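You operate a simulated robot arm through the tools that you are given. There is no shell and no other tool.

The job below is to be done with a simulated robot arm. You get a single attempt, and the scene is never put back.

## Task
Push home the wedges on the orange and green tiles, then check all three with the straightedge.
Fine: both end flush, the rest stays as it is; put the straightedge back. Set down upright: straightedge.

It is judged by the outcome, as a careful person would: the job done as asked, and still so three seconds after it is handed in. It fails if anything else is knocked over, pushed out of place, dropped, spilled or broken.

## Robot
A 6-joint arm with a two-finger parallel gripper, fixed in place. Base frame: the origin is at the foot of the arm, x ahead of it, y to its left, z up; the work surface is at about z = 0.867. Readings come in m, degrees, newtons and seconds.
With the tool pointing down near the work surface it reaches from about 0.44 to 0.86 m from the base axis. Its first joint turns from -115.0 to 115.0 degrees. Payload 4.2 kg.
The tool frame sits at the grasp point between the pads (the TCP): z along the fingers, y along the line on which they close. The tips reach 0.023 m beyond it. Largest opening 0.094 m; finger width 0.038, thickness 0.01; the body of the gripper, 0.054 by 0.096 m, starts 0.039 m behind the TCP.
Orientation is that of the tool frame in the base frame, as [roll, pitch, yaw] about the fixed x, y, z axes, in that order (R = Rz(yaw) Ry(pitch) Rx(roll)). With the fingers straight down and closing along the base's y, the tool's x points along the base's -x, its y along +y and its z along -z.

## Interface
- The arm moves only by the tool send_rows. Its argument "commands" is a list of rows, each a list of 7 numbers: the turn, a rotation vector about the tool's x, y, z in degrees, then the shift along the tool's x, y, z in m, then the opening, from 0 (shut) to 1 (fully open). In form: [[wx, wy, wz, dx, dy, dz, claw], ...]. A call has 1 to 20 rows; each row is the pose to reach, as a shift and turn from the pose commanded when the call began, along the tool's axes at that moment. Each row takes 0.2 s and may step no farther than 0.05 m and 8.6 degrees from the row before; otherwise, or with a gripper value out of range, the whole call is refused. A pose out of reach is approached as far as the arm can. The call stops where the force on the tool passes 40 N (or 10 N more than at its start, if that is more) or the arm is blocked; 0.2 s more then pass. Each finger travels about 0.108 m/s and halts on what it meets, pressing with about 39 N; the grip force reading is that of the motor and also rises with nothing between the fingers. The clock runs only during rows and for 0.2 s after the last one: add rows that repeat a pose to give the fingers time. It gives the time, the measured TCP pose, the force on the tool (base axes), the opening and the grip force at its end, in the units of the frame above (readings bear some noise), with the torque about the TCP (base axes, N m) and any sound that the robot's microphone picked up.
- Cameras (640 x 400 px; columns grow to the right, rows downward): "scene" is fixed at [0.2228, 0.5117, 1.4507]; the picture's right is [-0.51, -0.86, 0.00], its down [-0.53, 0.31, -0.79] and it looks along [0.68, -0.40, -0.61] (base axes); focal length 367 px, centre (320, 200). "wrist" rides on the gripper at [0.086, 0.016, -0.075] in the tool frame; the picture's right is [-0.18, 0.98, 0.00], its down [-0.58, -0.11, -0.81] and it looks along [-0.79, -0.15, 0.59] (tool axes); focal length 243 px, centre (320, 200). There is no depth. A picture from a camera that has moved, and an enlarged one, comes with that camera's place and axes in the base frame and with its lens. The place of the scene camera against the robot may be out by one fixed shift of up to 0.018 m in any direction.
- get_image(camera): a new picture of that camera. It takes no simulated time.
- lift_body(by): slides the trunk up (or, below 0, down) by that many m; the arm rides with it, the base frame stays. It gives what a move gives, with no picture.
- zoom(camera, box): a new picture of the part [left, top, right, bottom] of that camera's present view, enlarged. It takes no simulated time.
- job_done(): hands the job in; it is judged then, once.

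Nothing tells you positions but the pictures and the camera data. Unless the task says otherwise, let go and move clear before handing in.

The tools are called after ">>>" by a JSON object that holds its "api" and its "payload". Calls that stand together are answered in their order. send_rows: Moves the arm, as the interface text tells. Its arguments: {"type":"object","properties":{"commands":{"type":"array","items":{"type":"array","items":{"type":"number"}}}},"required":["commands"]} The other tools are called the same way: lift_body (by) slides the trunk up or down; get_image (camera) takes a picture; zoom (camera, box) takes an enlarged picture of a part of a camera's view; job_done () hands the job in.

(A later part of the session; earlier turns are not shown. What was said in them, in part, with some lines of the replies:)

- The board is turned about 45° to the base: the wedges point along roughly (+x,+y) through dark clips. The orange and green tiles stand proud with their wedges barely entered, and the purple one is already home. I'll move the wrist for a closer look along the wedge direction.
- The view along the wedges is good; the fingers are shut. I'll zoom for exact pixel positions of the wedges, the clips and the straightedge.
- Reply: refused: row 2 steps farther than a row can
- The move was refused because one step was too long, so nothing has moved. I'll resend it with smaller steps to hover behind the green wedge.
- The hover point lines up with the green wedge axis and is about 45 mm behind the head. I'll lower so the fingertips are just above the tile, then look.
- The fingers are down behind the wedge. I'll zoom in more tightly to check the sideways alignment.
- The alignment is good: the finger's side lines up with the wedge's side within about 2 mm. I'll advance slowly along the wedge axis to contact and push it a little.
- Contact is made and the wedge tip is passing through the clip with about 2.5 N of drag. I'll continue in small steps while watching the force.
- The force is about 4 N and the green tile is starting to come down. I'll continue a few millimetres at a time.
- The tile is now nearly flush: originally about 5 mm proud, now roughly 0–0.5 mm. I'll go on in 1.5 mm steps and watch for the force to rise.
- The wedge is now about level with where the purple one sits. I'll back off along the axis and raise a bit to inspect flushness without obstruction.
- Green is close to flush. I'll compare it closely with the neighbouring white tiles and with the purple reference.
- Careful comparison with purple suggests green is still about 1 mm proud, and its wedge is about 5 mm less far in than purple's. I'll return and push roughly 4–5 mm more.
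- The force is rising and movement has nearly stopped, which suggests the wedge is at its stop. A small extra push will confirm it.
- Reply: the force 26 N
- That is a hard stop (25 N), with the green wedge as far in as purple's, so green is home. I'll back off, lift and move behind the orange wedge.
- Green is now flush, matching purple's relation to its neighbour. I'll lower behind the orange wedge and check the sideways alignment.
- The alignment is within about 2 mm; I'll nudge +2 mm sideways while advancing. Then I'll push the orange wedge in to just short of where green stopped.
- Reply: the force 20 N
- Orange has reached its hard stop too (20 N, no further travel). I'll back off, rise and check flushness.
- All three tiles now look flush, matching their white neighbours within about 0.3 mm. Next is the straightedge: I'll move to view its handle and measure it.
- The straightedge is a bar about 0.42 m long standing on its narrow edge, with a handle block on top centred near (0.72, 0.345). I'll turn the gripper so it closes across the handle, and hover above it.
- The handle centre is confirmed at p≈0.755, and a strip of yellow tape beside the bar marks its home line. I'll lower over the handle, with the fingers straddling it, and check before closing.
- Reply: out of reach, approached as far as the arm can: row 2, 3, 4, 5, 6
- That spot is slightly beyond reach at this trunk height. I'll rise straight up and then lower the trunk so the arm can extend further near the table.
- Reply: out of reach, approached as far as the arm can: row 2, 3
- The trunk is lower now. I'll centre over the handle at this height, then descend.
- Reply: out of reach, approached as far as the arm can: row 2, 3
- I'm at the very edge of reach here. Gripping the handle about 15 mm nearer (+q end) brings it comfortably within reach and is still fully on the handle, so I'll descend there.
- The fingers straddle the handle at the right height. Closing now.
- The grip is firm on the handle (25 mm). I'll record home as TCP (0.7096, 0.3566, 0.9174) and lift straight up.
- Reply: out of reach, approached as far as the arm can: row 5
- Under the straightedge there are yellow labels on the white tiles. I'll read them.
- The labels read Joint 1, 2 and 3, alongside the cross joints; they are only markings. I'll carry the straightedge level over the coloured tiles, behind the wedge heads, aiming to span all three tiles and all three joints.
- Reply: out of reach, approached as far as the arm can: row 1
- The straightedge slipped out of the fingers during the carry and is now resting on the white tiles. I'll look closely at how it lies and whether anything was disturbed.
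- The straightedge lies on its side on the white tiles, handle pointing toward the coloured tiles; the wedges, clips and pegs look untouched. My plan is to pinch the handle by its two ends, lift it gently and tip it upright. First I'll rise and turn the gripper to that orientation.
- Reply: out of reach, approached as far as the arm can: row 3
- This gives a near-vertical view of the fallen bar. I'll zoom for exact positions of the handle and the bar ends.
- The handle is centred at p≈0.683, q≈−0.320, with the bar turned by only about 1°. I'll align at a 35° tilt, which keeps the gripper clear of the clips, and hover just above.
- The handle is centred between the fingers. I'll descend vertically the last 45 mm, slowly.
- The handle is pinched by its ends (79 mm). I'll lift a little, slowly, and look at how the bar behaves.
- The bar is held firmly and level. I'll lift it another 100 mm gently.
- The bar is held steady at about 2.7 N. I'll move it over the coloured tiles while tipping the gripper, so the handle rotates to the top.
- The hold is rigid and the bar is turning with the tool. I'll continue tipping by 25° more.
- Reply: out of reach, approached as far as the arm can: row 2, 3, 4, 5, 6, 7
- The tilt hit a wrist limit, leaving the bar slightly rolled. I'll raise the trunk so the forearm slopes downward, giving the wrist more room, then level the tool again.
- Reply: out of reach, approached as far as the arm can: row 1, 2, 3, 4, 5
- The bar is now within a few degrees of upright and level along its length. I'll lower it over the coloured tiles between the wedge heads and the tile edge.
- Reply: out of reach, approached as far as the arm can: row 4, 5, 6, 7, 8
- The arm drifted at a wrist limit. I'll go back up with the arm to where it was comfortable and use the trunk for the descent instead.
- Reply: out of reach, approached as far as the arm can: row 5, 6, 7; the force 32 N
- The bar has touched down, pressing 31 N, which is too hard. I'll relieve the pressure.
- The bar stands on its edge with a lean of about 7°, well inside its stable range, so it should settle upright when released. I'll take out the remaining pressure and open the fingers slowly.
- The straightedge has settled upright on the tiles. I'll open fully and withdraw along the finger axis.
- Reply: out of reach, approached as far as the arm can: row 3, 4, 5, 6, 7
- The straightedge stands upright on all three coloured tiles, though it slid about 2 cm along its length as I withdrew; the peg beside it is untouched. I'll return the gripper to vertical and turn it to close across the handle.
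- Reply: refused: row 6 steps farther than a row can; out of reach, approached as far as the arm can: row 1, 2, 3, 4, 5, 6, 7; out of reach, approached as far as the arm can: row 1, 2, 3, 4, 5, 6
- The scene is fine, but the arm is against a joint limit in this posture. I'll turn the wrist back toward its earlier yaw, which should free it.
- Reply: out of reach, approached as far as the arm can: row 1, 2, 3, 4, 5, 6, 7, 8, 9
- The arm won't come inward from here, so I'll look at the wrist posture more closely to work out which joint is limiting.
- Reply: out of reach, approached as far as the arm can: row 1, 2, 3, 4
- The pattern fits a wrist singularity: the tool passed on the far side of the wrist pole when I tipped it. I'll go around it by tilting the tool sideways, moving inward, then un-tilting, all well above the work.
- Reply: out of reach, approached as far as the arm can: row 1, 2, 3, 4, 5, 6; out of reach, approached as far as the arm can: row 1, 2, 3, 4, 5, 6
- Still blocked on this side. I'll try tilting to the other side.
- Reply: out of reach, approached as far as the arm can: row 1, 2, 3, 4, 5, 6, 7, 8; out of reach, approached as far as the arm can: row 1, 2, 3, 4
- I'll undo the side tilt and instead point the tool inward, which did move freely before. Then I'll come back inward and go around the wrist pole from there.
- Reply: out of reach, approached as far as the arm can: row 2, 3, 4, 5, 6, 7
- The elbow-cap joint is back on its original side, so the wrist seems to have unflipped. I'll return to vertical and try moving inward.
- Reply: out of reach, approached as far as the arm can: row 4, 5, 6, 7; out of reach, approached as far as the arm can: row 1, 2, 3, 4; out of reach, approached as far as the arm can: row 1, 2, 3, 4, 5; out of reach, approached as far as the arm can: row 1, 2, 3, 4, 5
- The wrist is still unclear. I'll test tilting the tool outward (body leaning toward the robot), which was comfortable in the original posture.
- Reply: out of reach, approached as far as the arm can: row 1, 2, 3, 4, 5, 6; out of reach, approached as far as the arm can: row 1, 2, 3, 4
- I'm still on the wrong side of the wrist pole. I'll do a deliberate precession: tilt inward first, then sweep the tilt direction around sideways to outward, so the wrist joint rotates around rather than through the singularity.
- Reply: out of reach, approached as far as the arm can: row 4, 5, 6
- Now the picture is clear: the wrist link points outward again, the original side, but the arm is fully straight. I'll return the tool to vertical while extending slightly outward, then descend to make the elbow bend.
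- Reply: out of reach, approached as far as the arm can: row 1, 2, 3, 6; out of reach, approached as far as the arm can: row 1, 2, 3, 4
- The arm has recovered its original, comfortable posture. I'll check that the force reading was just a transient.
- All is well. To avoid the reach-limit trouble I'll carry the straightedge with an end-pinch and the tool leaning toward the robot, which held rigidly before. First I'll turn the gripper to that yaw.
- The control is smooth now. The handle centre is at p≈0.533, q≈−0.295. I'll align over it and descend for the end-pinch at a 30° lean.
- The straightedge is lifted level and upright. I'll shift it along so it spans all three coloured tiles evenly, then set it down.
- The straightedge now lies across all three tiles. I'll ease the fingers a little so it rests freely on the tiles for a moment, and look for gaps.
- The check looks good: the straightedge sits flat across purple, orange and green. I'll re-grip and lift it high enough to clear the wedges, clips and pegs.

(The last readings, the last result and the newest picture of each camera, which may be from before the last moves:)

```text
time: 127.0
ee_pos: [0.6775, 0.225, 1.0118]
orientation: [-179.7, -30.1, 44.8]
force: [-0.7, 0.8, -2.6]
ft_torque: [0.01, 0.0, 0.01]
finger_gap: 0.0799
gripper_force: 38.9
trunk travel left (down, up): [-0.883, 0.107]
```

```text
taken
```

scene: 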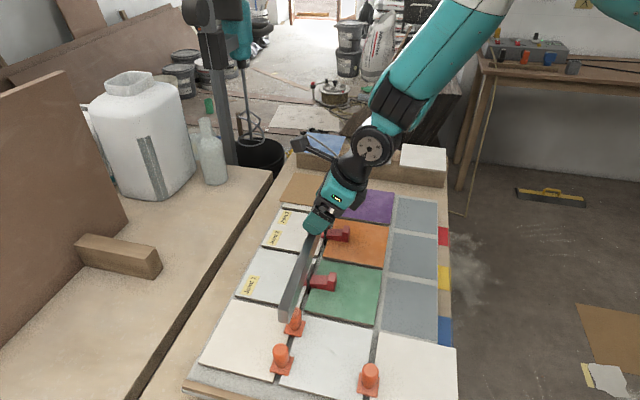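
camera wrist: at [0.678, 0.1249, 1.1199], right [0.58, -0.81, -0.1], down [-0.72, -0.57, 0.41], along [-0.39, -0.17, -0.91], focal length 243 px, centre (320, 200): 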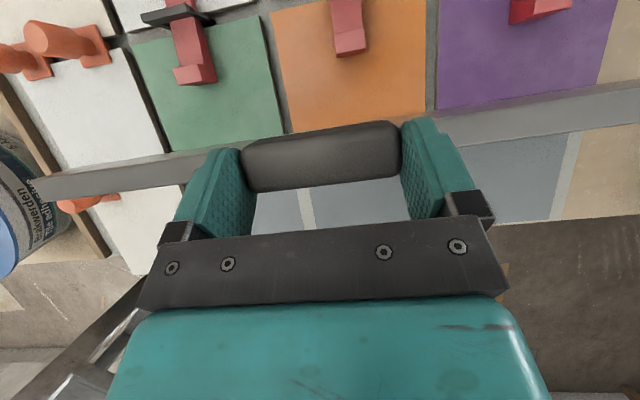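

The carry is steady and clear of everything. Continuing the second half toward home.

>>> {"api": "send_rows", "payload": {"commands": [[0, 0, 0, 0.004, -0.0024, 0.0023, 0], [0, 0, 0, 0.012, -0.0072, 0.0069, 0], [0, 0, 0, 0.022, -0.0132, 0.0127, 0], [0, 0, 0, 0.032, -0.0192, 0.0185, 0], [0, 0, 0, 0.042, -0.0251, 0.0242, 0], [0, 0, 0, 0.052, -0.0311, 0.03, 0], [0, 0, 0, 0.062, -0.0371, 0.0358, 0], [0, 0, 0, 0.072, -0.0431, 0.0416, 0], [0, 0, 0, 0.082, -0.0491, 0.0473, 0], [0, 0, 0, 0.09, -0.0539, 0.052, 0], [0, 0, 0, 0.0936, -0.056, 0.054, 0], [0, 0, 0, 0.0936, -0.056, 0.054, 0]]}}

>>> {"api": "get_image", "payload": {"camera": "scene"}}

>>> {"api": "get_image", "payload": {"camera": "wrist"}}

```text
time: 129.6
ee_pos: [0.7343, 0.3135, 1.0141]
orientation: [179.5, -30.1, 47.1]
force: [-0.5, -0.3, -2.7]
ft_torque: [-0.03, 0.01, 0.02]
finger_gap: 0.0797
gripper_force: 38.7
out of reach, approached as far as the arm can: row 5, 6, 7, 8, 9, 10, 11, 12
trunk travel left (down, up): [-0.883, 0.107]
```

```text
taken
```

scene: 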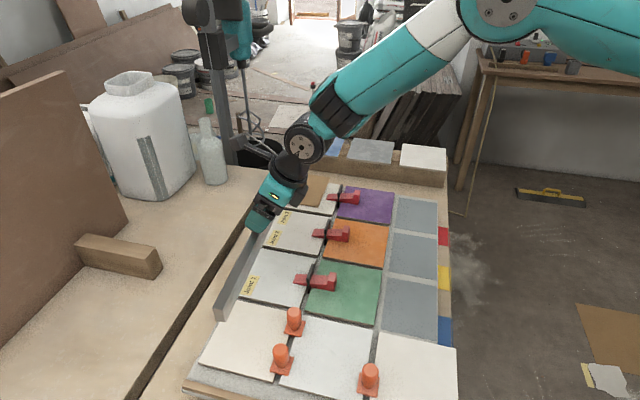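

```text
taken
camera wrist: at [0.77, 0.3319, 1.1221], right [0.61, -0.79, -0.09], down [-0.7, -0.59, 0.41], along [-0.37, -0.19, -0.91], focal length 243 px, centre (320, 200)
```

wrist: 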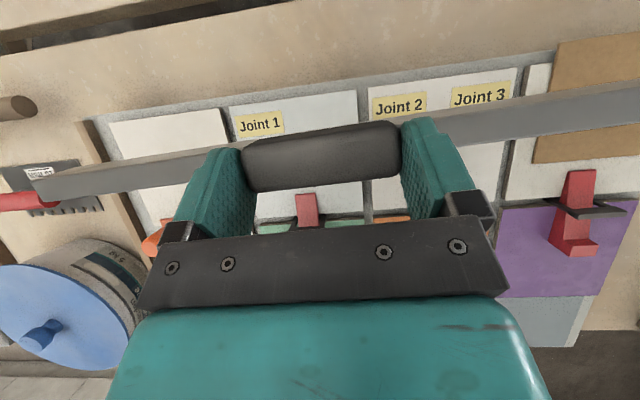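

Near home the wrist's roll joint reaches its limit at this yaw. I'll return the straightedge to the coloured tiles and re-grip it with the gripper turned 180°, which keeps that joint well inside its range.

>>> {"api": "send_rows", "payload": {"commands": [[0, 0, 0.1, -0.003, 0.0012, -0.0017, 0], [0, 0, 0.3, -0.009, 0.0035, -0.0052, 0], [0, 0, 0.5, -0.018, 0.007, -0.0104, 0], [0, 0, 0.7, -0.028, 0.0108, -0.0162, 0], [0, 0, 0.9, -0.038, 0.0146, -0.0219, 0], [0, 0, 1.1, -0.049, 0.0189, -0.0283, 0], [0, 0, 1.3, -0.06, 0.0231, -0.0346, 0], [0, 0, 1.5, -0.071, 0.0273, -0.041, 0], [0, 0, 1.7, -0.082, 0.0316, -0.0473, 0], [0, 0, 1.9, -0.093, 0.0358, -0.0537, 0], [0, 0, 2.1, -0.104, 0.04, -0.06, 0], [0, 0, 2.2, -0.115, 0.0443, -0.0664, 0], [0, 0, 2.3, -0.126, 0.0485, -0.0727, 0], [0, 0, 2.3, -0.137, 0.0527, -0.0791, 0], [0, 0, 2.3, -0.148, 0.057, -0.0854, 0], [0, 0, 2.3, -0.159, 0.0612, -0.0918, 0], [0, 0, 2.3, -0.17, 0.0654, -0.0981, 0], [0, 0, 2.3, -0.178, 0.0685, -0.1027, 0], [0, 0, 2.3, -0.1819, 0.07, -0.105, 0], [0, 0, 2.3, -0.1819, 0.07, -0.105, 0]]}}

>>> {"api": "get_image", "payload": {"camera": "scene"}}

>>> {"api": "get_image", "payload": {"camera": "wrist"}}

```text
time: 133.8
ee_pos: [0.6314, 0.1137, 1.0133]
orientation: [-178.3, -29.8, 42.2]
force: [-0.4, 0.3, -2.1]
ft_torque: [0.01, -0.02, 0.01]
finger_gap: 0.0796
gripper_force: 39.5
out of reach, approached as far as the arm can: row 1, 2, 3, 4
trunk travel left (down, up): [-0.883, 0.107]
```

```text
taken
```

scene: 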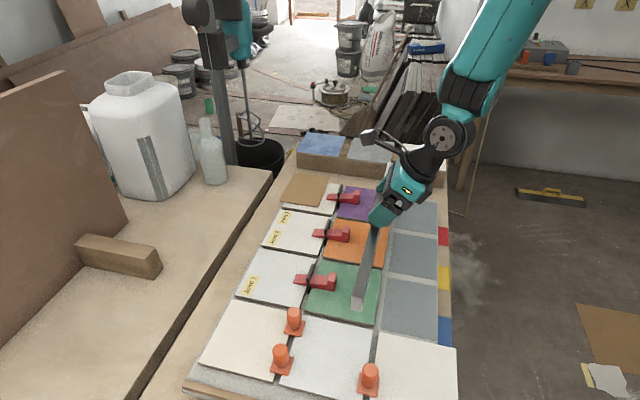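

```text
taken
camera wrist: at [0.6707, 0.127, 1.1205], right [0.55, -0.83, -0.12], down [-0.73, -0.55, 0.41], along [-0.4, -0.14, -0.9], focal length 243 px, centre (320, 200)
```

wrist: 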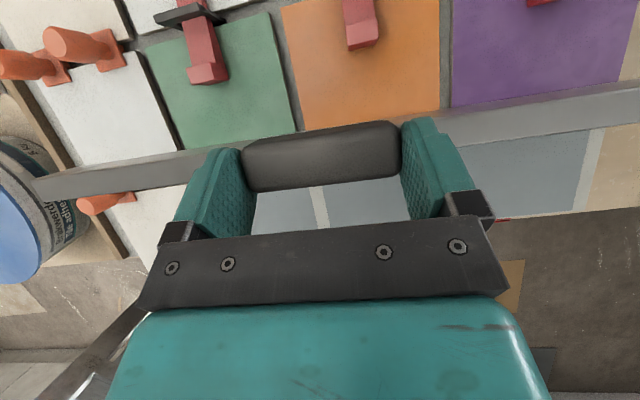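

>>> {"api": "send_rows", "payload": {"commands": [[0, 0, -0.8, 0.001, 0.002, 0.0007, 0], [0, 0, -1.6, 0.0025, 0.004, 0.0014, 0], [0, 0, -2.4, 0.0035, 0.006, 0.002, 0], [0, 0, -2.4, 0.0035, 0.006, 0.002, 0]]}}

>>> {"api": "send_rows", "payload": {"commands": [[0, 0, 0, -0.005, 0, 0.0087, 0], [0, 0, 0, -0.011, 0, 0.0191, 0], [0, 0, 0, -0.017, 0, 0.0294, 0], [0, 0, 0, -0.023, 0, 0.0398, 0], [0, 0, 0, -0.029, 0, 0.0502, 0], [0, 0, 0, -0.034, 0, 0.0589, 0], [0, 0, 0, -0.037, 0, 0.0641, 0], [0, 0, 0, -0.037, 0, 0.0641, 0]]}}

>>> {"api": "zoom", "payload": {"camera": "scene", "box": [325, 260, 415, 340]}}

```text
time: 134.8
ee_pos: [0.639, 0.111, 1.0136]
orientation: [-179.7, -30.1, 45.0]
force: [-0.6, 0.5, -2.3]
ft_torque: [-0.02, 0.02, 0.0]
finger_gap: 0.0797
gripper_force: 39.7
trunk travel left (down, up): [-0.883, 0.107]
```

```text
time: 136.6
ee_pos: [0.6415, 0.1118, 0.9386]
orientation: [-179.7, -30.1, 44.9]
force: [-0.3, 0.6, -2.4]
ft_torque: [0.0, 0.02, 0.0]
finger_gap: 0.0797
gripper_force: 38.9
trunk travel left (down, up): [-0.883, 0.107]
```

```text
5.00 times, centred on (370, 300) of scene
camera zoom: at [0.2228, 0.5117, 1.4507], right [-0.51, -0.86, 0.0], down [-0.53, 0.31, -0.79], along [0.68, -0.4, -0.61], focal length 1834 px, centre (70, -300)
```

zoom: 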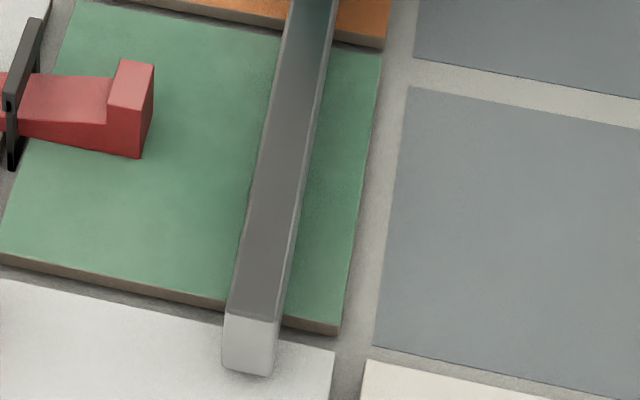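

>>> {"api": "send_rows", "payload": {"commands": [[0, 0, 0, -0.0012, 0, 0.0021, 0], [0, 0, 0, -0.0022, 0, 0.0039, 0], [0, 0, 0, -0.0025, 0, 0.0044, 0], [0, 0, 0, -0.0025, 0, 0.0044, 0]]}}

```text
time: 137.6
ee_pos: [0.6394, 0.1122, 0.9341]
orientation: [-179.5, -30.1, 45.0]
force: [1.3, -0.1, -3.3]
ft_torque: [-0.01, -0.01, 0.01]
finger_gap: 0.0795
gripper_force: 38.9
trunk travel left (down, up): [-0.883, 0.107]
```

>>> {"api": "send_rows", "payload": {"commands": [[0, 0, 0, -0.0005, 0, 0.0009, 0], [0, 0, 0, -0.0005, 0, 0.0009, 0]]}}

```text
time: 138.2
ee_pos: [0.642, 0.1116, 0.9343]
orientation: [-179.8, -30.1, 45.0]
force: [-0.8, -1.3, 8.2]
ft_torque: [-0.99, -0.72, -0.06]
finger_gap: 0.0797
gripper_force: 39.1
trunk travel left (down, up): [-0.883, 0.107]
```

Contact is made; releasing slowly and withdrawing along the finger axis.

>>> {"api": "send_rows", "payload": {"commands": [[0, 0, 0, 0, 0, 0, 0.86], [0, 0, 0, 0, 0, 0, 0.9], [0, 0, 0, 0, 0, 0, 1], [0, 0, 0, 0, 0, 0, 1], [0, 0, 0, 0, 0, -0.008, 1], [0, 0, 0, 0, 0, -0.022, 1], [0, 0, 0, 0, 0, -0.045, 1], [0, 0, 0, 0, 0, -0.08, 1], [0, 0, 0, 0, 0, -0.115, 1], [0, 0, 0, 0, 0, -0.15, 1], [0, 0, 0, 0, 0, -0.15, 1]]}}

>>> {"api": "get_image", "payload": {"camera": "wrist"}}

>>> {"api": "get_image", "payload": {"camera": "scene"}}

```text
time: 140.6
ee_pos: [0.5869, 0.0597, 1.0629]
orientation: [-179.6, -30.1, 45.0]
force: [-1.0, 0.6, 0.3]
ft_torque: [0.0, 0.01, -0.01]
finger_gap: 0.0942
gripper_force: 0.1
trunk travel left (down, up): [-0.883, 0.107]
```

```text
taken
camera wrist: at [0.6246, 0.0758, 1.171], right [0.58, -0.81, -0.1], down [-0.72, -0.57, 0.41], along [-0.38, -0.17, -0.91], focal length 243 px, centre (320, 200)
```

wrist: 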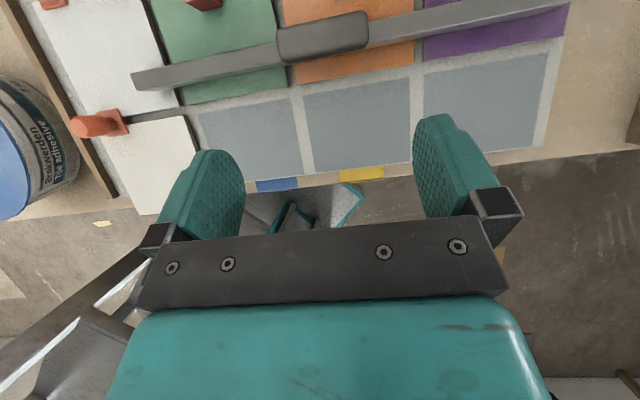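

```text
taken
```

scene: 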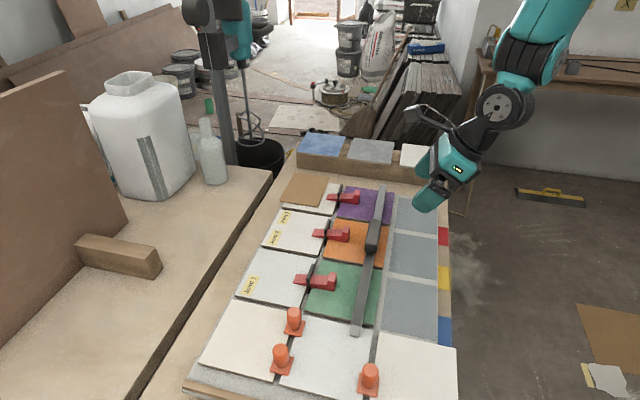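

The straightedge rests upright across all three tiles. I'll return the tool to vertical and turn it by 180°, staying well above the work.

>>> {"api": "send_rows", "payload": {"commands": [[0, -7.5, 0, 0, 0, 0, 1], [0, -15, 0, 0, 0, 0, 1], [0, -22.5, 0, 0, 0, 0, 1], [0, -30, 0, 0, 0, 0, 1], [0, -30, 0, 0, 0, 0, 1]]}}

>>> {"api": "send_rows", "payload": {"commands": [[0, 0, -8, 0, 0, 0, 1], [0, 0, -16, 0, 0, 0, 1], [0, 0, -24, 0, 0, 0, 1], [0, 0, -32, 0, 0, 0, 1], [0, 0, -40, 0, 0, 0, 1], [0, 0, -48, 0, 0, 0, 1], [0, 0, -56, 0, 0, 0, 1], [0, 0, -64, 0, 0, 0, 1], [0, 0, -72, 0, 0, 0, 1], [0, 0, -80, 0, 0, 0, 1], [0, 0, -90, 0, 0, 0, 1]]}}

```text
time: 141.8
ee_pos: [0.5871, 0.0586, 1.0628]
orientation: [-179.6, 0.0, 45.1]
force: [-0.3, -0.1, 0.3]
ft_torque: [0.03, -0.02, -0.01]
finger_gap: 0.0943
gripper_force: 0.0
trunk travel left (down, up): [-0.883, 0.107]
```

```text
refused: row 11 steps farther than a row can; nothing moved
```

>>> {"api": "send_rows", "payload": {"commands": [[0, 0, -8, 0, 0, 0, 1], [0, 0, -16, 0, 0, 0, 1], [0, 0, -24, 0, 0, 0, 1], [0, 0, -32, 0, 0, 0, 1], [0, 0, -40, 0, 0, 0, 1], [0, 0, -48, 0, 0, 0, 1], [0, 0, -56, 0, 0, 0, 1], [0, 0, -64, 0, 0, 0, 1], [0, 0, -72, 0, 0, 0, 1], [0, 0, -80, 0, 0, 0, 1], [0, 0, -88, 0, 0, 0, 1], [0, 0, -90, 0, 0, 0, 1], [0, 0, -90, 0, 0, 0, 1]]}}

>>> {"api": "send_rows", "payload": {"commands": [[0, 0, -8, 0, 0, 0, 1], [0, 0, -16, 0, 0, 0, 1], [0, 0, -24, 0, 0, 0, 1], [0, 0, -32, 0, 0, 0, 1], [0, 0, -40, 0, 0, 0, 1], [0, 0, -48, 0, 0, 0, 1], [0, 0, -56, 0, 0, 0, 1], [0, 0, -64, 0, 0, 0, 1], [0, 0, -72, 0, 0, 0, 1], [0, 0, -80, 0, 0, 0, 1], [0, 0, -88, 0, 0, 0, 1], [0, 0, -90, 0, 0, 0, 1], [0, 0, -90, 0, 0, 0, 1]]}}

>>> {"api": "get_image", "payload": {"camera": "wrist"}}

>>> {"api": "get_image", "payload": {"camera": "scene"}}

```text
time: 144.6
ee_pos: [0.5864, 0.059, 1.0635]
orientation: [179.9, -0.3, 135.3]
force: [-0.4, -0.4, 0.0]
ft_torque: [-0.03, 0.01, 0.0]
finger_gap: 0.0944
gripper_force: 0.1
trunk travel left (down, up): [-0.883, 0.107]
```

```text
time: 147.4
ee_pos: [0.5871, 0.0578, 1.0624]
orientation: [179.7, 0.0, -134.8]
force: [0.4, -0.5, 0.1]
ft_torque: [0.0, -0.02, 0.03]
finger_gap: 0.0939
gripper_force: 0.2
trunk travel left (down, up): [-0.883, 0.107]
```

```text
taken
camera wrist: at [0.5134, 0.0101, 1.1378], right [-0.57, 0.82, 0.0], down [0.49, 0.33, 0.81], along [0.66, 0.46, -0.59], focal length 243 px, centre (320, 200)
```

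wrist: 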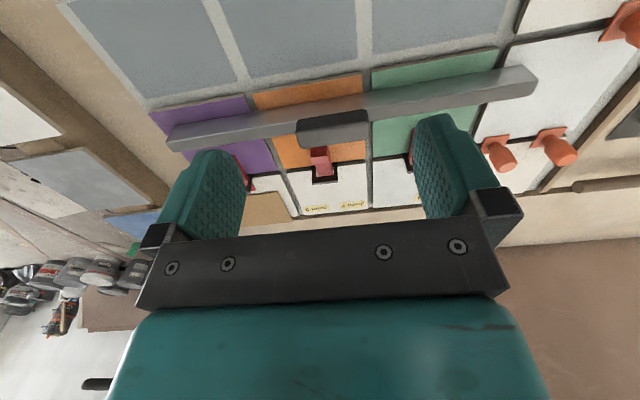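

```text
taken
```

scene: 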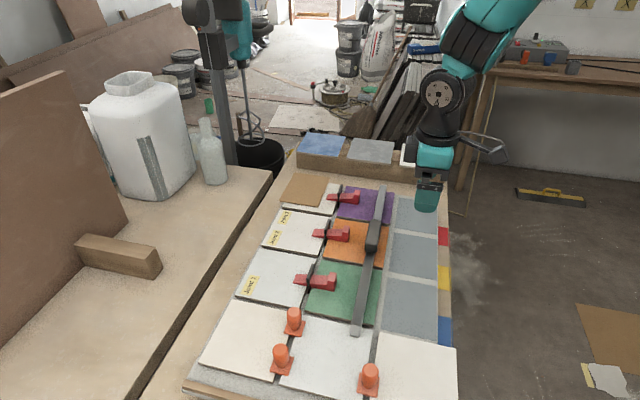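

>>> {"api": "zoom", "payload": {"camera": "wrist", "box": [260, 80, 420, 180]}}

>>> {"api": "send_rows", "payload": {"commands": [[0, -7.5, 0, 0, 0, 0, 1], [0, -15, 0, 0, 0, 0, 1], [0, -22.5, 0, 0, 0, 0, 1], [0, -30, 0, 0, 0, 0, 1], [0, -30, 0, 0, 0, 0, 1]]}}

```text
4.00 times, centred on (340, 130) of wrist
camera zoom: at [0.5134, 0.0101, 1.1378], right [-0.57, 0.82, 0.0], down [0.49, 0.33, 0.81], along [0.66, 0.46, -0.59], focal length 970 px, centre (240, 480)
```

zoom: 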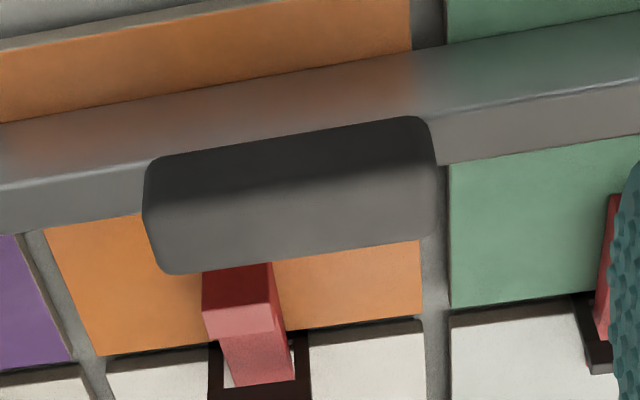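

```text
time: 148.6
ee_pos: [0.5873, 0.0608, 1.0619]
orientation: [179.7, 30.2, -135.1]
force: [-0.4, 0.3, 0.4]
ft_torque: [-0.03, -0.01, -0.01]
finger_gap: 0.094
gripper_force: 0.1
trunk travel left (down, up): [-0.883, 0.107]
```

>>> {"api": "send_rows", "payload": {"commands": [[0, 0, 0, -0.005, -0.0004, 0.028, 1], [0, 0, 0, -0.01, -0.0008, 0.056, 1], [0, 0, 0, -0.015, -0.0012, 0.084, 1], [0, 0, 0, -0.0195, -0.0015, 0.1117, 1], [0, 0, 0, -0.0195, -0.0015, 0.1117, 1]]}}

>>> {"api": "zoom", "payload": {"camera": "scene", "box": [320, 190, 440, 290]}}

>>> {"api": "get_image", "payload": {"camera": "wrist"}}

```text
time: 149.8
ee_pos: [0.6383, 0.1104, 0.975]
orientation: [179.8, 29.8, -135.0]
force: [-0.7, 0.3, -0.3]
ft_torque: [-0.04, 0.0, 0.02]
finger_gap: 0.0942
gripper_force: 0.0
trunk travel left (down, up): [-0.883, 0.107]
```

```text
4.00 times, centred on (380, 240) of scene
camera zoom: at [0.2228, 0.5117, 1.4507], right [-0.51, -0.86, 0.0], down [-0.53, 0.31, -0.79], along [0.68, -0.4, -0.61], focal length 1468 px, centre (80, 40)
```

zoom: 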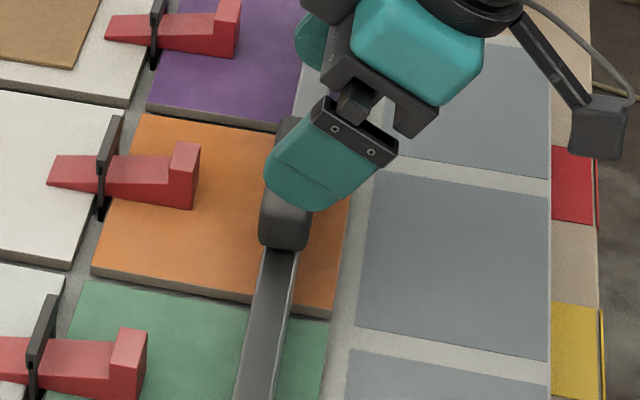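

```text
taken
camera wrist: at [0.546, 0.0436, 0.9972], right [-0.58, 0.81, 0.1], down [0.15, -0.01, 0.99], along [0.8, 0.59, -0.12], focal length 243 px, centre (320, 200)
```

wrist: 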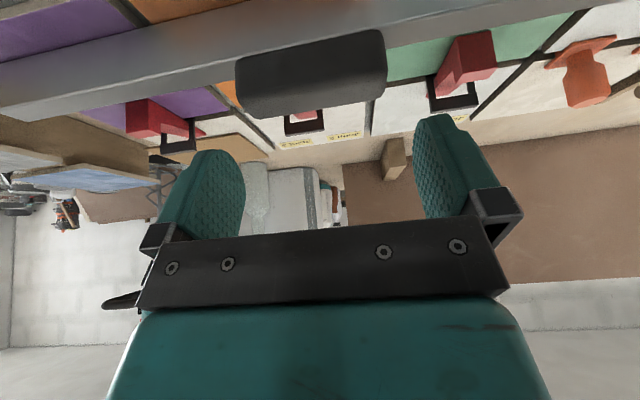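

>>> {"api": "send_rows", "payload": {"commands": [[0, 0, 0, 0.006, 0, 0.0104, 1], [0, 0, 0, 0.012, 0, 0.0208, 1], [0, 0, 0, 0.017, 0, 0.0294, 1], [0, 0, 0, 0.0203, 0, 0.0352, 1], [0, 0, 0, 0.0203, 0, 0.0352, 1]]}}

>>> {"api": "get_image", "payload": {"camera": "wrist"}}

>>> {"api": "zoom", "payload": {"camera": "scene", "box": [330, 200, 420, 270]}}

```text
time: 151.0
ee_pos: [0.6388, 0.1099, 0.9344]
orientation: [179.7, 30.0, -135.1]
force: [-0.1, 0.2, 0.5]
ft_torque: [-0.01, 0.0, -0.02]
finger_gap: 0.0939
gripper_force: 0.1
trunk travel left (down, up): [-0.883, 0.107]
```

```text
taken
camera wrist: at [0.546, 0.0429, 0.9564], right [-0.58, 0.81, 0.1], down [0.15, -0.01, 0.99], along [0.8, 0.59, -0.12], focal length 243 px, centre (320, 200)
```

wrist: 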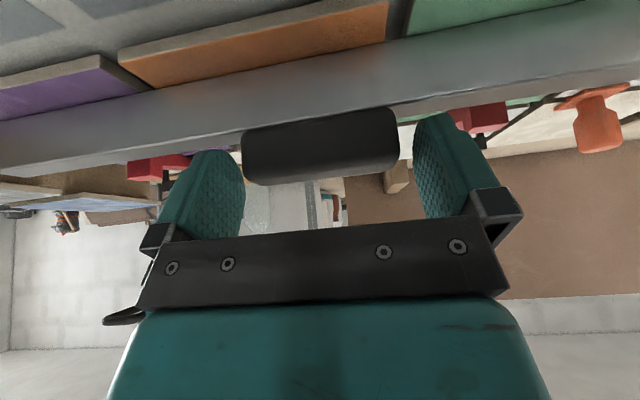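

```text
5.71 times, centred on (375, 235) of scene
camera zoom: at [0.2228, 0.5117, 1.4507], right [-0.51, -0.86, 0.0], down [-0.53, 0.31, -0.79], along [0.68, -0.4, -0.61], focal length 2097 px, centre (6, 0)
```

zoom: 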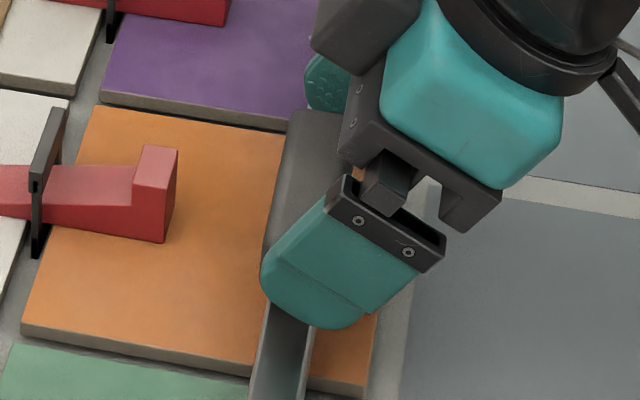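

>>> {"api": "send_rows", "payload": {"commands": [[0, 0, 0, 0, 0, 0, 0.92], [0, 0, 0, 0, 0, 0, 0.85], [0, 0, 0, 0, 0, 0, 0.6], [0, 0, 0, 0, 0, 0, 0.3], [0, 0, 0, 0, 0, 0, 0], [0, 0, 0, 0, 0, 0, 0]]}}

>>> {"api": "send_rows", "payload": {"commands": [[0, 0, 0, -0.001, 0, -0.0017, 0], [0, 0, 0, -0.0025, 0, -0.0043, 0], [0, 0, 0, -0.006, 0, -0.0104, 0], [0, 0, 0, -0.011, 0, -0.0191, 0], [0, 0, 0, -0.0165, 0, -0.0286, 0], [0, 0, 0, -0.0225, 0, -0.039, 0], [0, 0, 0, -0.0285, 0, -0.0494, 0], [0, 0, 0, -0.034, 0, -0.0589, 0], [0, 0, 0, -0.039, 0, -0.0676, 0], [0, 0, 0, -0.039, 0, -0.0676, 0]]}}

>>> {"api": "get_image", "payload": {"camera": "scene"}}

```text
time: 152.4
ee_pos: [0.639, 0.1105, 0.9357]
orientation: [179.8, 30.1, -135.0]
force: [-0.1, -1.3, 0.1]
ft_torque: [-0.13, -0.21, -0.04]
finger_gap: 0.0796
gripper_force: 38.7
trunk travel left (down, up): [-0.883, 0.107]
```

```text
time: 154.6
ee_pos: [0.6385, 0.1114, 1.0135]
orientation: [179.7, 29.9, -135.1]
force: [-0.1, 0.2, -2.5]
ft_torque: [-0.01, -0.01, -0.01]
finger_gap: 0.0795
gripper_force: 39.1
trunk travel left (down, up): [-0.883, 0.107]
```

```text
taken
```

scene: 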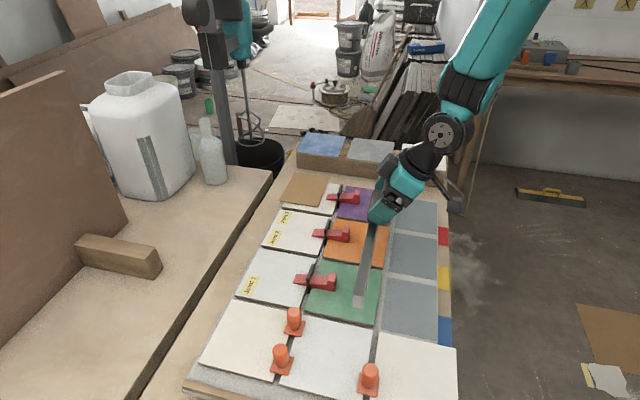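

The grip is good and the load normal. I'll carry it toward home in two gentle halves.

>>> {"api": "send_rows", "payload": {"commands": [[0, 0, 0, -0.004, 0.0023, 0.0023, 0], [0, 0, 0, -0.012, 0.007, 0.0069, 0], [0, 0, 0, -0.022, 0.0129, 0.0127, 0], [0, 0, 0, -0.032, 0.0187, 0.0185, 0], [0, 0, 0, -0.042, 0.0246, 0.0242, 0], [0, 0, 0, -0.052, 0.0304, 0.03, 0], [0, 0, 0, -0.062, 0.0363, 0.0358, 0], [0, 0, 0, -0.072, 0.0421, 0.0416, 0], [0, 0, 0, -0.082, 0.048, 0.0473, 0], [0, 0, 0, -0.089, 0.0521, 0.0514, 0], [0, 0, 0, -0.093, 0.0544, 0.0537, 0], [0, 0, 0, -0.093, 0.0544, 0.0537, 0]]}}

>>> {"api": "send_rows", "payload": {"commands": [[0, 0, 0, -0.004, 0.0023, 0.0023, 0], [0, 0, 0, -0.012, 0.007, 0.0069, 0], [0, 0, 0, -0.022, 0.0129, 0.0127, 0], [0, 0, 0, -0.032, 0.0187, 0.0185, 0], [0, 0, 0, -0.042, 0.0246, 0.0242, 0], [0, 0, 0, -0.047, 0.0275, 0.0271, 0], [0, 0, 0, -0.047, 0.0275, 0.0271, 0]]}}

>>> {"api": "get_image", "payload": {"camera": "scene"}}

```text
time: 157.2
ee_pos: [0.6772, 0.2241, 1.0144]
orientation: [179.6, 29.9, -135.0]
force: [-0.4, -0.3, -2.1]
ft_torque: [0.02, 0.02, 0.03]
finger_gap: 0.0796
gripper_force: 39.2
trunk travel left (down, up): [-0.883, 0.107]
```

```text
time: 158.8
ee_pos: [0.6968, 0.2807, 1.013]
orientation: [179.7, 29.9, -135.1]
force: [0.5, 0.1, -2.0]
ft_torque: [-0.01, -0.01, -0.01]
finger_gap: 0.0796
gripper_force: 39.1
trunk travel left (down, up): [-0.883, 0.107]
```

```text
taken
```

scene: 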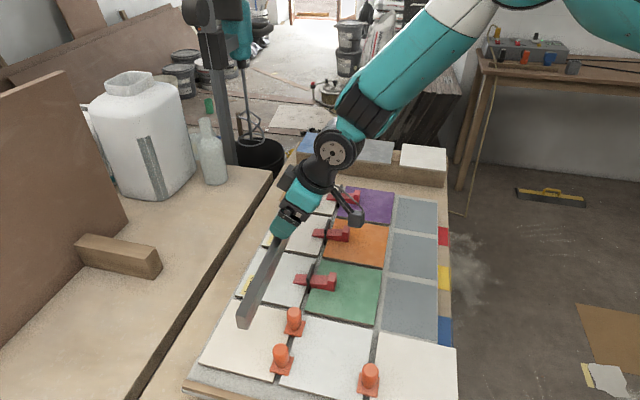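

>>> {"api": "send_rows", "payload": {"commands": [[0, 0, 0, -0.004, 0.0026, 0.0023, 0], [0, 0, 0, -0.012, 0.0078, 0.0069, 0], [0, 0, 0, -0.021, 0.0136, 0.0121, 0], [0, 0, 0, -0.03, 0.0194, 0.0173, 0], [0, 0, 0, -0.038, 0.0246, 0.0219, 0], [0, 0, 0, -0.044, 0.0285, 0.0254, 0], [0, 0, 0, -0.0466, 0.0302, 0.0269, 0], [0, 0, 0, -0.0466, 0.0302, 0.0269, 0]]}}

>>> {"api": "get_image", "payload": {"camera": "scene"}}

>>> {"api": "get_image", "payload": {"camera": "wrist"}}

```text
time: 160.6
ee_pos: [0.712, 0.3415, 1.0133]
orientation: [179.8, 30.0, -135.1]
force: [-1.0, -0.1, -2.9]
ft_torque: [-0.02, -0.01, 0.02]
finger_gap: 0.0796
gripper_force: 39.0
trunk travel left (down, up): [-0.883, 0.107]
```

```text
taken
```

scene: 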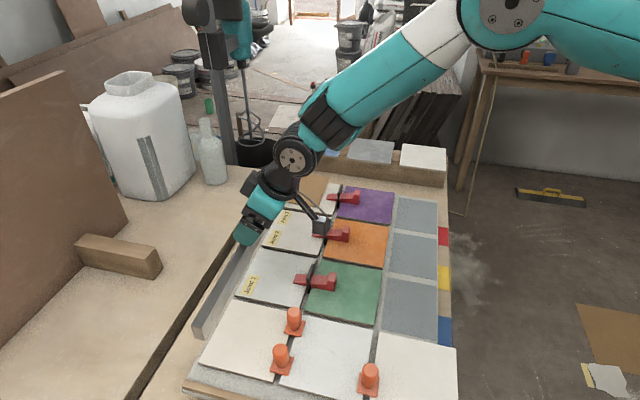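

```text
taken
camera wrist: at [0.6203, 0.2751, 1.0352], right [-0.58, 0.81, 0.1], down [0.15, -0.01, 0.99], along [0.8, 0.59, -0.12], focal length 243 px, centre (320, 200)
```

wrist: 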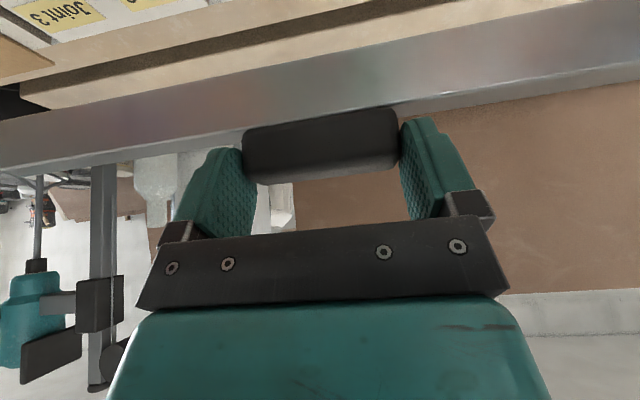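

It's at the home position with no limits reached. I'll lower to just above the tiles and compare with the original pictures before touchdown.

>>> {"api": "send_rows", "payload": {"commands": [[0, 0, 0, 0.004, 0, 0.0069, 0], [0, 0, 0, 0.01, 0, 0.0173, 0], [0, 0, 0, 0.016, 0, 0.0277, 0], [0, 0, 0, 0.022, 0, 0.0381, 0], [0, 0, 0, 0.028, 0, 0.0485, 0], [0, 0, 0, 0.033, 0, 0.0572, 0], [0, 0, 0, 0.0355, 0, 0.0615, 0], [0, 0, 0, 0.0355, 0, 0.0615, 0]]}}

>>> {"api": "zoom", "payload": {"camera": "scene", "box": [195, 300, 275, 380]}}

>>> {"api": "zoom", "payload": {"camera": "scene", "box": [230, 190, 310, 290]}}

>>> {"api": "zoom", "payload": {"camera": "scene", "box": [180, 180, 340, 380]}}

```text
time: 162.4
ee_pos: [0.7108, 0.3413, 0.9411]
orientation: [179.7, 30.0, -135.0]
force: [-0.4, -0.7, -2.8]
ft_torque: [-0.03, 0.04, 0.01]
finger_gap: 0.0796
gripper_force: 39.1
trunk travel left (down, up): [-0.883, 0.107]
```

```text
5.00 times, centred on (235, 340) of scene
camera zoom: at [0.2228, 0.5117, 1.4507], right [-0.51, -0.86, 0.0], down [-0.53, 0.31, -0.79], along [0.68, -0.4, -0.61], focal length 1834 px, centre (745, -500)
```

zoom: 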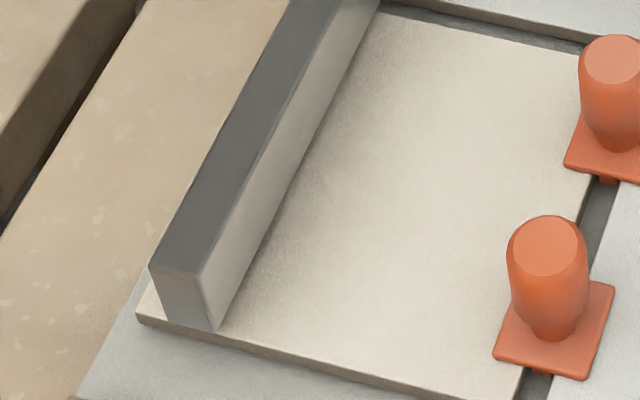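

```text
4.00 times, centred on (270, 240) of scene
camera zoom: at [0.2228, 0.5117, 1.4507], right [-0.51, -0.86, 0.0], down [-0.53, 0.31, -0.79], along [0.68, -0.4, -0.61], focal length 1468 px, centre (520, 40)
```

zoom: 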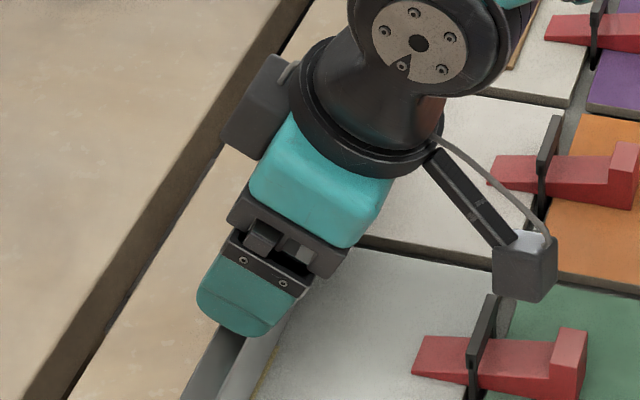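

```text
2.00 times, centred on (260, 280) of scene
camera zoom: at [0.2228, 0.5117, 1.4507], right [-0.51, -0.86, 0.0], down [-0.53, 0.31, -0.79], along [0.68, -0.4, -0.61], focal length 734 px, centre (440, 40)
```

zoom: 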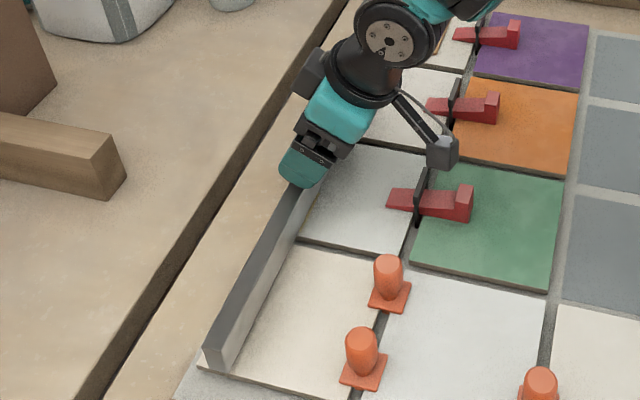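

The straightedge is within about 3 mm (p) and 7 mm (q) of its original spot. I'll correct that before touchdown.

>>> {"api": "send_rows", "payload": {"commands": [[0, 0, 0, 0.001, -0.0025, -0.0005, 0], [0, 0, 0, 0.002, -0.005, -0.001, 0], [0, 0, 0, 0.0026, -0.007, -0.0015, 0], [0, 0, 0, 0.0026, -0.007, -0.0015, 0]]}}

>>> {"api": "zoom", "payload": {"camera": "scene", "box": [195, 300, 275, 380]}}

```text
time: 163.4
ee_pos: [0.716, 0.3345, 0.9435]
orientation: [179.7, 30.0, -135.0]
force: [-0.5, 0.1, -2.4]
ft_torque: [-0.05, 0.08, -0.03]
finger_gap: 0.0797
gripper_force: 39.3
trunk travel left (down, up): [-0.883, 0.107]
```

```text
5.00 times, centred on (235, 340) of scene
camera zoom: at [0.2228, 0.5117, 1.4507], right [-0.51, -0.86, 0.0], down [-0.53, 0.31, -0.79], along [0.68, -0.4, -0.61], focal length 1834 px, centre (745, -500)
```

zoom: 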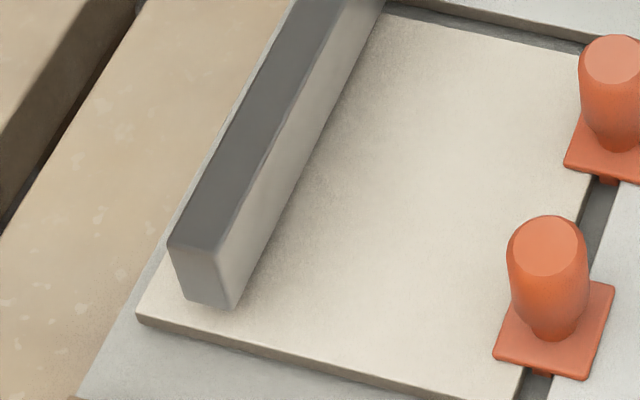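

That now matches the original position. Lowering gently to touchdown.

>>> {"api": "send_rows", "payload": {"commands": [[0, 0, 0, 0.001, 0, 0.0017, 0], [0, 0, 0, 0.002, 0, 0.0035, 0], [0, 0, 0, 0.0028, 0, 0.0048, 0], [0, 0, 0, 0.0028, 0, 0.0048, 0]]}}

>>> {"api": "send_rows", "payload": {"commands": [[0, 0, 0, 0.0005, 0, 0.0009, 0], [0, 0, 0, 0.0005, 0, 0.0009, 0]]}}

```text
time: 164.4
ee_pos: [0.714, 0.335, 0.9366]
orientation: [179.6, 30.0, -135.1]
force: [0.1, -0.4, -3.0]
ft_torque: [0.01, 0.01, -0.05]
finger_gap: 0.0801
gripper_force: 38.8
trunk travel left (down, up): [-0.883, 0.107]
```

```text
time: 165.0
ee_pos: [0.7153, 0.3348, 0.936]
orientation: [179.7, 29.9, -135.2]
force: [0.3, -0.9, -2.8]
ft_torque: [-0.02, 0.03, -0.03]
finger_gap: 0.0796
gripper_force: 39.3
trunk travel left (down, up): [-0.883, 0.107]
```

>>> {"api": "send_rows", "payload": {"commands": [[0, 0, 0, 0.0005, 0, 0.0009, 0], [0, 0, 0, 0.0005, 0, 0.0009, 0]]}}

>>> {"api": "zoom", "payload": {"camera": "scene", "box": [195, 300, 275, 380]}}

```text
time: 165.6
ee_pos: [0.7141, 0.335, 0.9346]
orientation: [179.7, 30.0, -135.1]
force: [0.0, -0.7, -0.9]
ft_torque: [-0.37, -0.31, -0.16]
finger_gap: 0.0797
gripper_force: 38.8
trunk travel left (down, up): [-0.883, 0.107]
```

```text
5.00 times, centred on (235, 340) of scene
camera zoom: at [0.2228, 0.5117, 1.4507], right [-0.51, -0.86, 0.0], down [-0.53, 0.31, -0.79], along [0.68, -0.4, -0.61], focal length 1834 px, centre (745, -500)
```

zoom: 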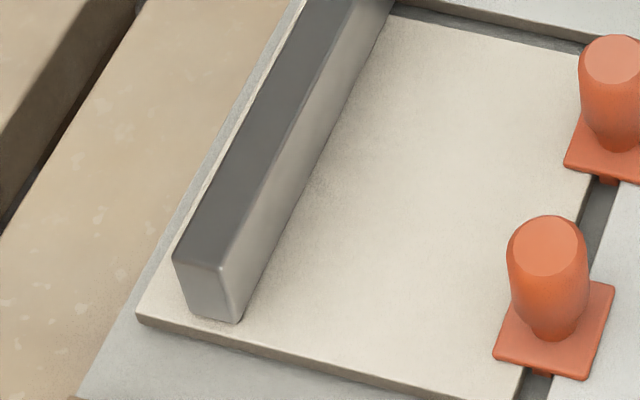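

The position matches the original picture to within a pixel or two. Releasing slowly, then withdrawing along the finger axis.

>>> {"api": "send_rows", "payload": {"commands": [[0, 0, 0, 0.0002, 0, 0.0003, 0], [0, 0, 0, 0.0002, 0, 0.0003, 0.86], [0, 0, 0, 0.0002, 0, 0.0003, 0.9], [0, 0, 0, 0.0002, 0, 0.0003, 1], [0, 0, 0, 0.0002, 0, 0.0003, 1], [0, 0, 0, 0.0002, 0, -0.006, 1], [0, 0, 0, 0.0002, 0, -0.02, 1], [0, 0, 0, 0.0002, 0, -0.045, 1], [0, 0, 0, 0.0002, 0, -0.08, 1], [0, 0, 0, 0.0002, 0, -0.12, 1], [0, 0, 0, 0.0002, 0, -0.16, 1], [0, 0, 0, 0.0002, 0, -0.16, 1]]}}

>>> {"api": "get_image", "payload": {"camera": "scene"}}

>>> {"api": "get_image", "payload": {"camera": "wrist"}}

>>> {"api": "zoom", "payload": {"camera": "scene", "box": [180, 180, 340, 380]}}

```text
time: 168.2
ee_pos: [0.6562, 0.2731, 1.073]
orientation: [179.7, 30.0, -135.0]
force: [0.0, 0.4, -0.6]
ft_torque: [-0.02, 0.02, 0.01]
finger_gap: 0.0939
gripper_force: 0.0
trunk travel left (down, up): [-0.883, 0.107]
```

```text
taken
```

scene: 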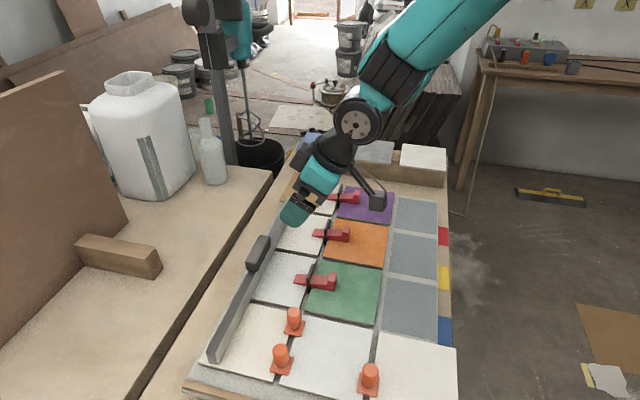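

```text
taken
camera wrist: at [0.565, 0.2068, 1.0953], right [-0.58, 0.81, 0.1], down [0.15, -0.01, 0.99], along [0.8, 0.59, -0.12], focal length 243 px, centre (320, 200)
```

wrist: 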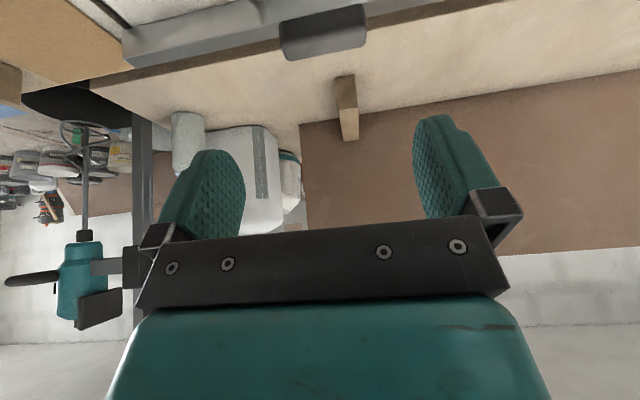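

```text
2.00 times, centred on (260, 280) of scene
camera zoom: at [0.2228, 0.5117, 1.4507], right [-0.51, -0.86, 0.0], down [-0.53, 0.31, -0.79], along [0.68, -0.4, -0.61], focal length 734 px, centre (440, 40)
```

zoom: 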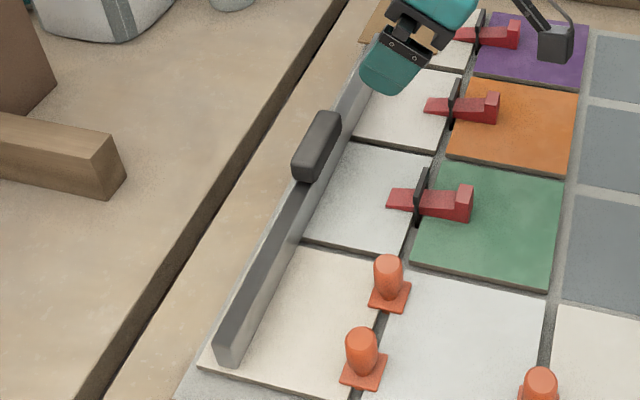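

The straightedge is back home, upright. I'll move the arm clear and inspect everything once more.

>>> {"api": "send_rows", "payload": {"commands": [[0, 0, 0, 0.015, 0, -0.025, 1], [0, 5, 0, 0.03, 0, -0.05, 1], [0, 10, 0, 0.045, 0, -0.075, 1], [0, 15, 0, 0.06, 0, -0.1, 1], [0, 20, 0, 0.075, 0, -0.115, 1], [0, 25, 0, 0.09, 0, -0.125, 1], [0, 30, 0, 0.105, 0, -0.13, 1], [0, 30, 0, 0.105, 0, -0.13, 1]]}}

>>> {"api": "get_image", "payload": {"camera": "scene"}}

>>> {"api": "zoom", "payload": {"camera": "scene", "box": [230, 190, 310, 290]}}

>>> {"api": "get_image", "payload": {"camera": "wrist"}}

```text
time: 170.0
ee_pos: [0.549, 0.1641, 1.1324]
orientation: [179.7, -0.2, -134.9]
force: [0.5, 0.6, -0.4]
ft_torque: [-0.01, -0.01, 0.01]
finger_gap: 0.0937
gripper_force: 0.1
trunk travel left (down, up): [-0.883, 0.107]
```

```text
taken
```

scene: 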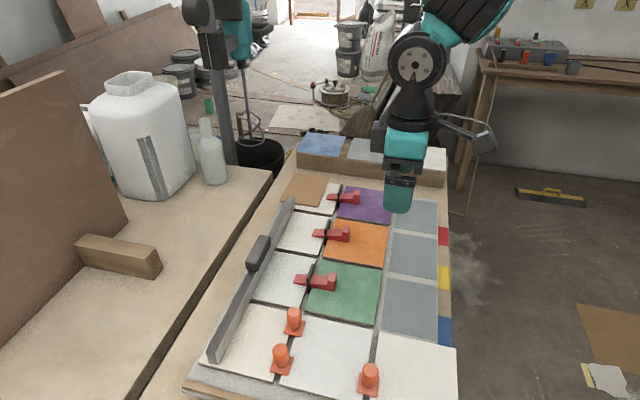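

```text
4.00 times, centred on (270, 240) of scene
camera zoom: at [0.2228, 0.5117, 1.4507], right [-0.51, -0.86, 0.0], down [-0.53, 0.31, -0.79], along [0.68, -0.4, -0.61], focal length 1468 px, centre (520, 40)
```

zoom: 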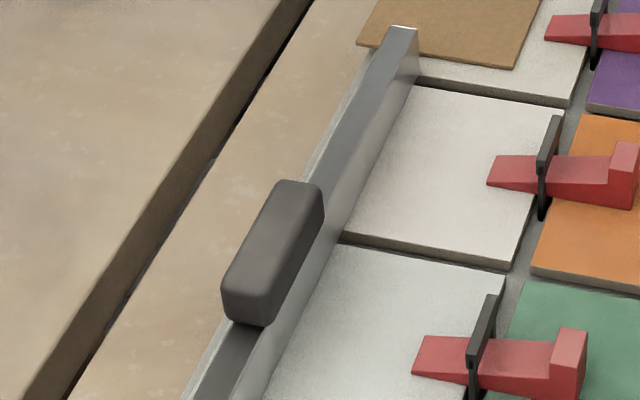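

```text
taken
camera wrist: at [0.476, 0.1165, 1.208], right [-0.57, 0.82, 0.0], down [0.49, 0.33, 0.8], along [0.66, 0.46, -0.59], focal length 243 px, centre (320, 200)
```

wrist: 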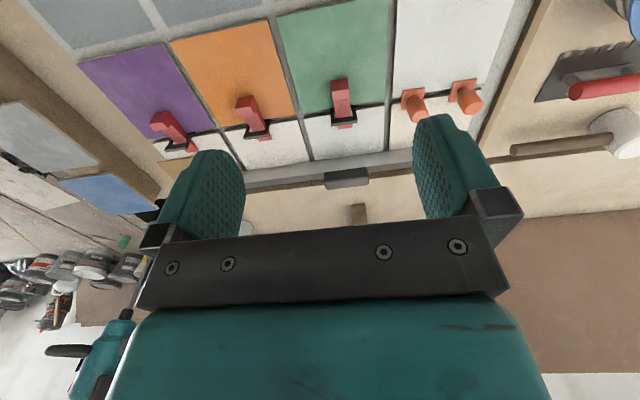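

The straightedge picture is essentially identical to the original. One last check of tile flushness and the pegs.

>>> {"api": "zoom", "payload": {"camera": "scene", "box": [308, 248, 340, 268]}}

>>> {"api": "zoom", "payload": {"camera": "scene", "box": [325, 203, 349, 218]}}

>>> {"api": "zoom", "payload": {"camera": "scene", "box": [240, 180, 460, 400]}}

```text
16.00 times, centred on (324, 258) of scene
camera zoom: at [0.2228, 0.5117, 1.4507], right [-0.51, -0.86, 0.0], down [-0.53, 0.31, -0.79], along [0.68, -0.4, -0.61], focal length 5870 px, centre (256, -728)
```

zoom: 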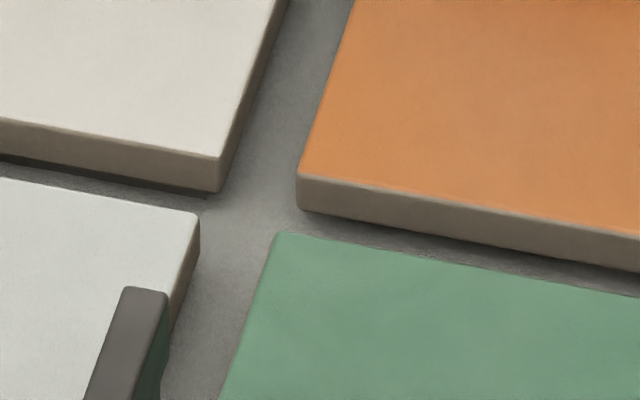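

```text
16.00 times, centred on (337, 210) of scene
camera zoom: at [0.2228, 0.5117, 1.4507], right [-0.51, -0.86, 0.0], down [-0.53, 0.31, -0.79], along [0.68, -0.4, -0.61], focal length 5870 px, centre (48, 32)
```

zoom: 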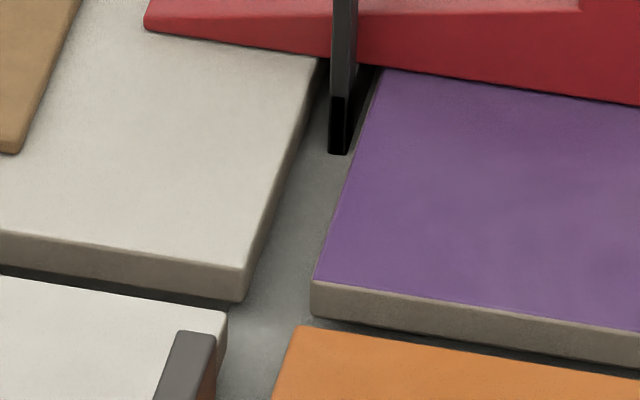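

```text
1.82 times, centred on (350, 290) of scene
camera zoom: at [0.2228, 0.5117, 1.4507], right [-0.51, -0.86, 0.0], down [-0.53, 0.31, -0.79], along [0.68, -0.4, -0.61], focal length 667 px, centre (266, 36)
```

zoom: 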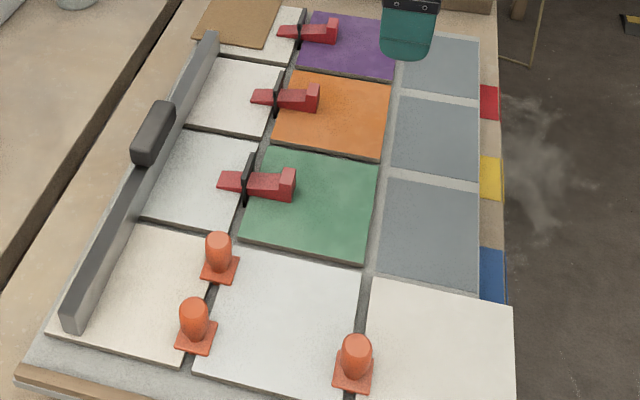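

The orange and green tiles are flush and match purple. The wedges, clips, pegs and cardboard are in place, and the straightedge stands upright where it started. The gripper is empty and clear, so I'm handing the job in.

>>> {"api": "job_done", "payload": {}}

```text
The job is handed in.
```

I've handed the job in. The orange and green wedges are pushed home and both tiles sit flush. The straightedge check is done, and the straightedge is back upright in its place. It slipped from the gripper once along the way, and a strict judge may count that as a drop.

- **Wedges:** I pushed each one until it stopped moving, at about 25 N for green and 20 N for orange. In the close-up pictures both tile tops line up with their white neighbours to within roughly 0.3 mm, the same as purple.
- **The slip:** On the first carry the straightedge fell from the fingers, from up to about 8 cm, onto the white tiles and landed on its side. I saw no damage or movement to the tiles, wedges, clips, pegs or cardboard. I picked it up by the handle ends and stood it upright again.
- **Check:** I rested the straightedge freely across the purple, orange and green tiles, and it sat level on all three with no gap that I could see.
- **Straightedge put back:** It stands where it began, within a pixel or two of the first picture. The yellow "Joint" labels beneath it are covered again.

The gripper is empty and clear of the work.
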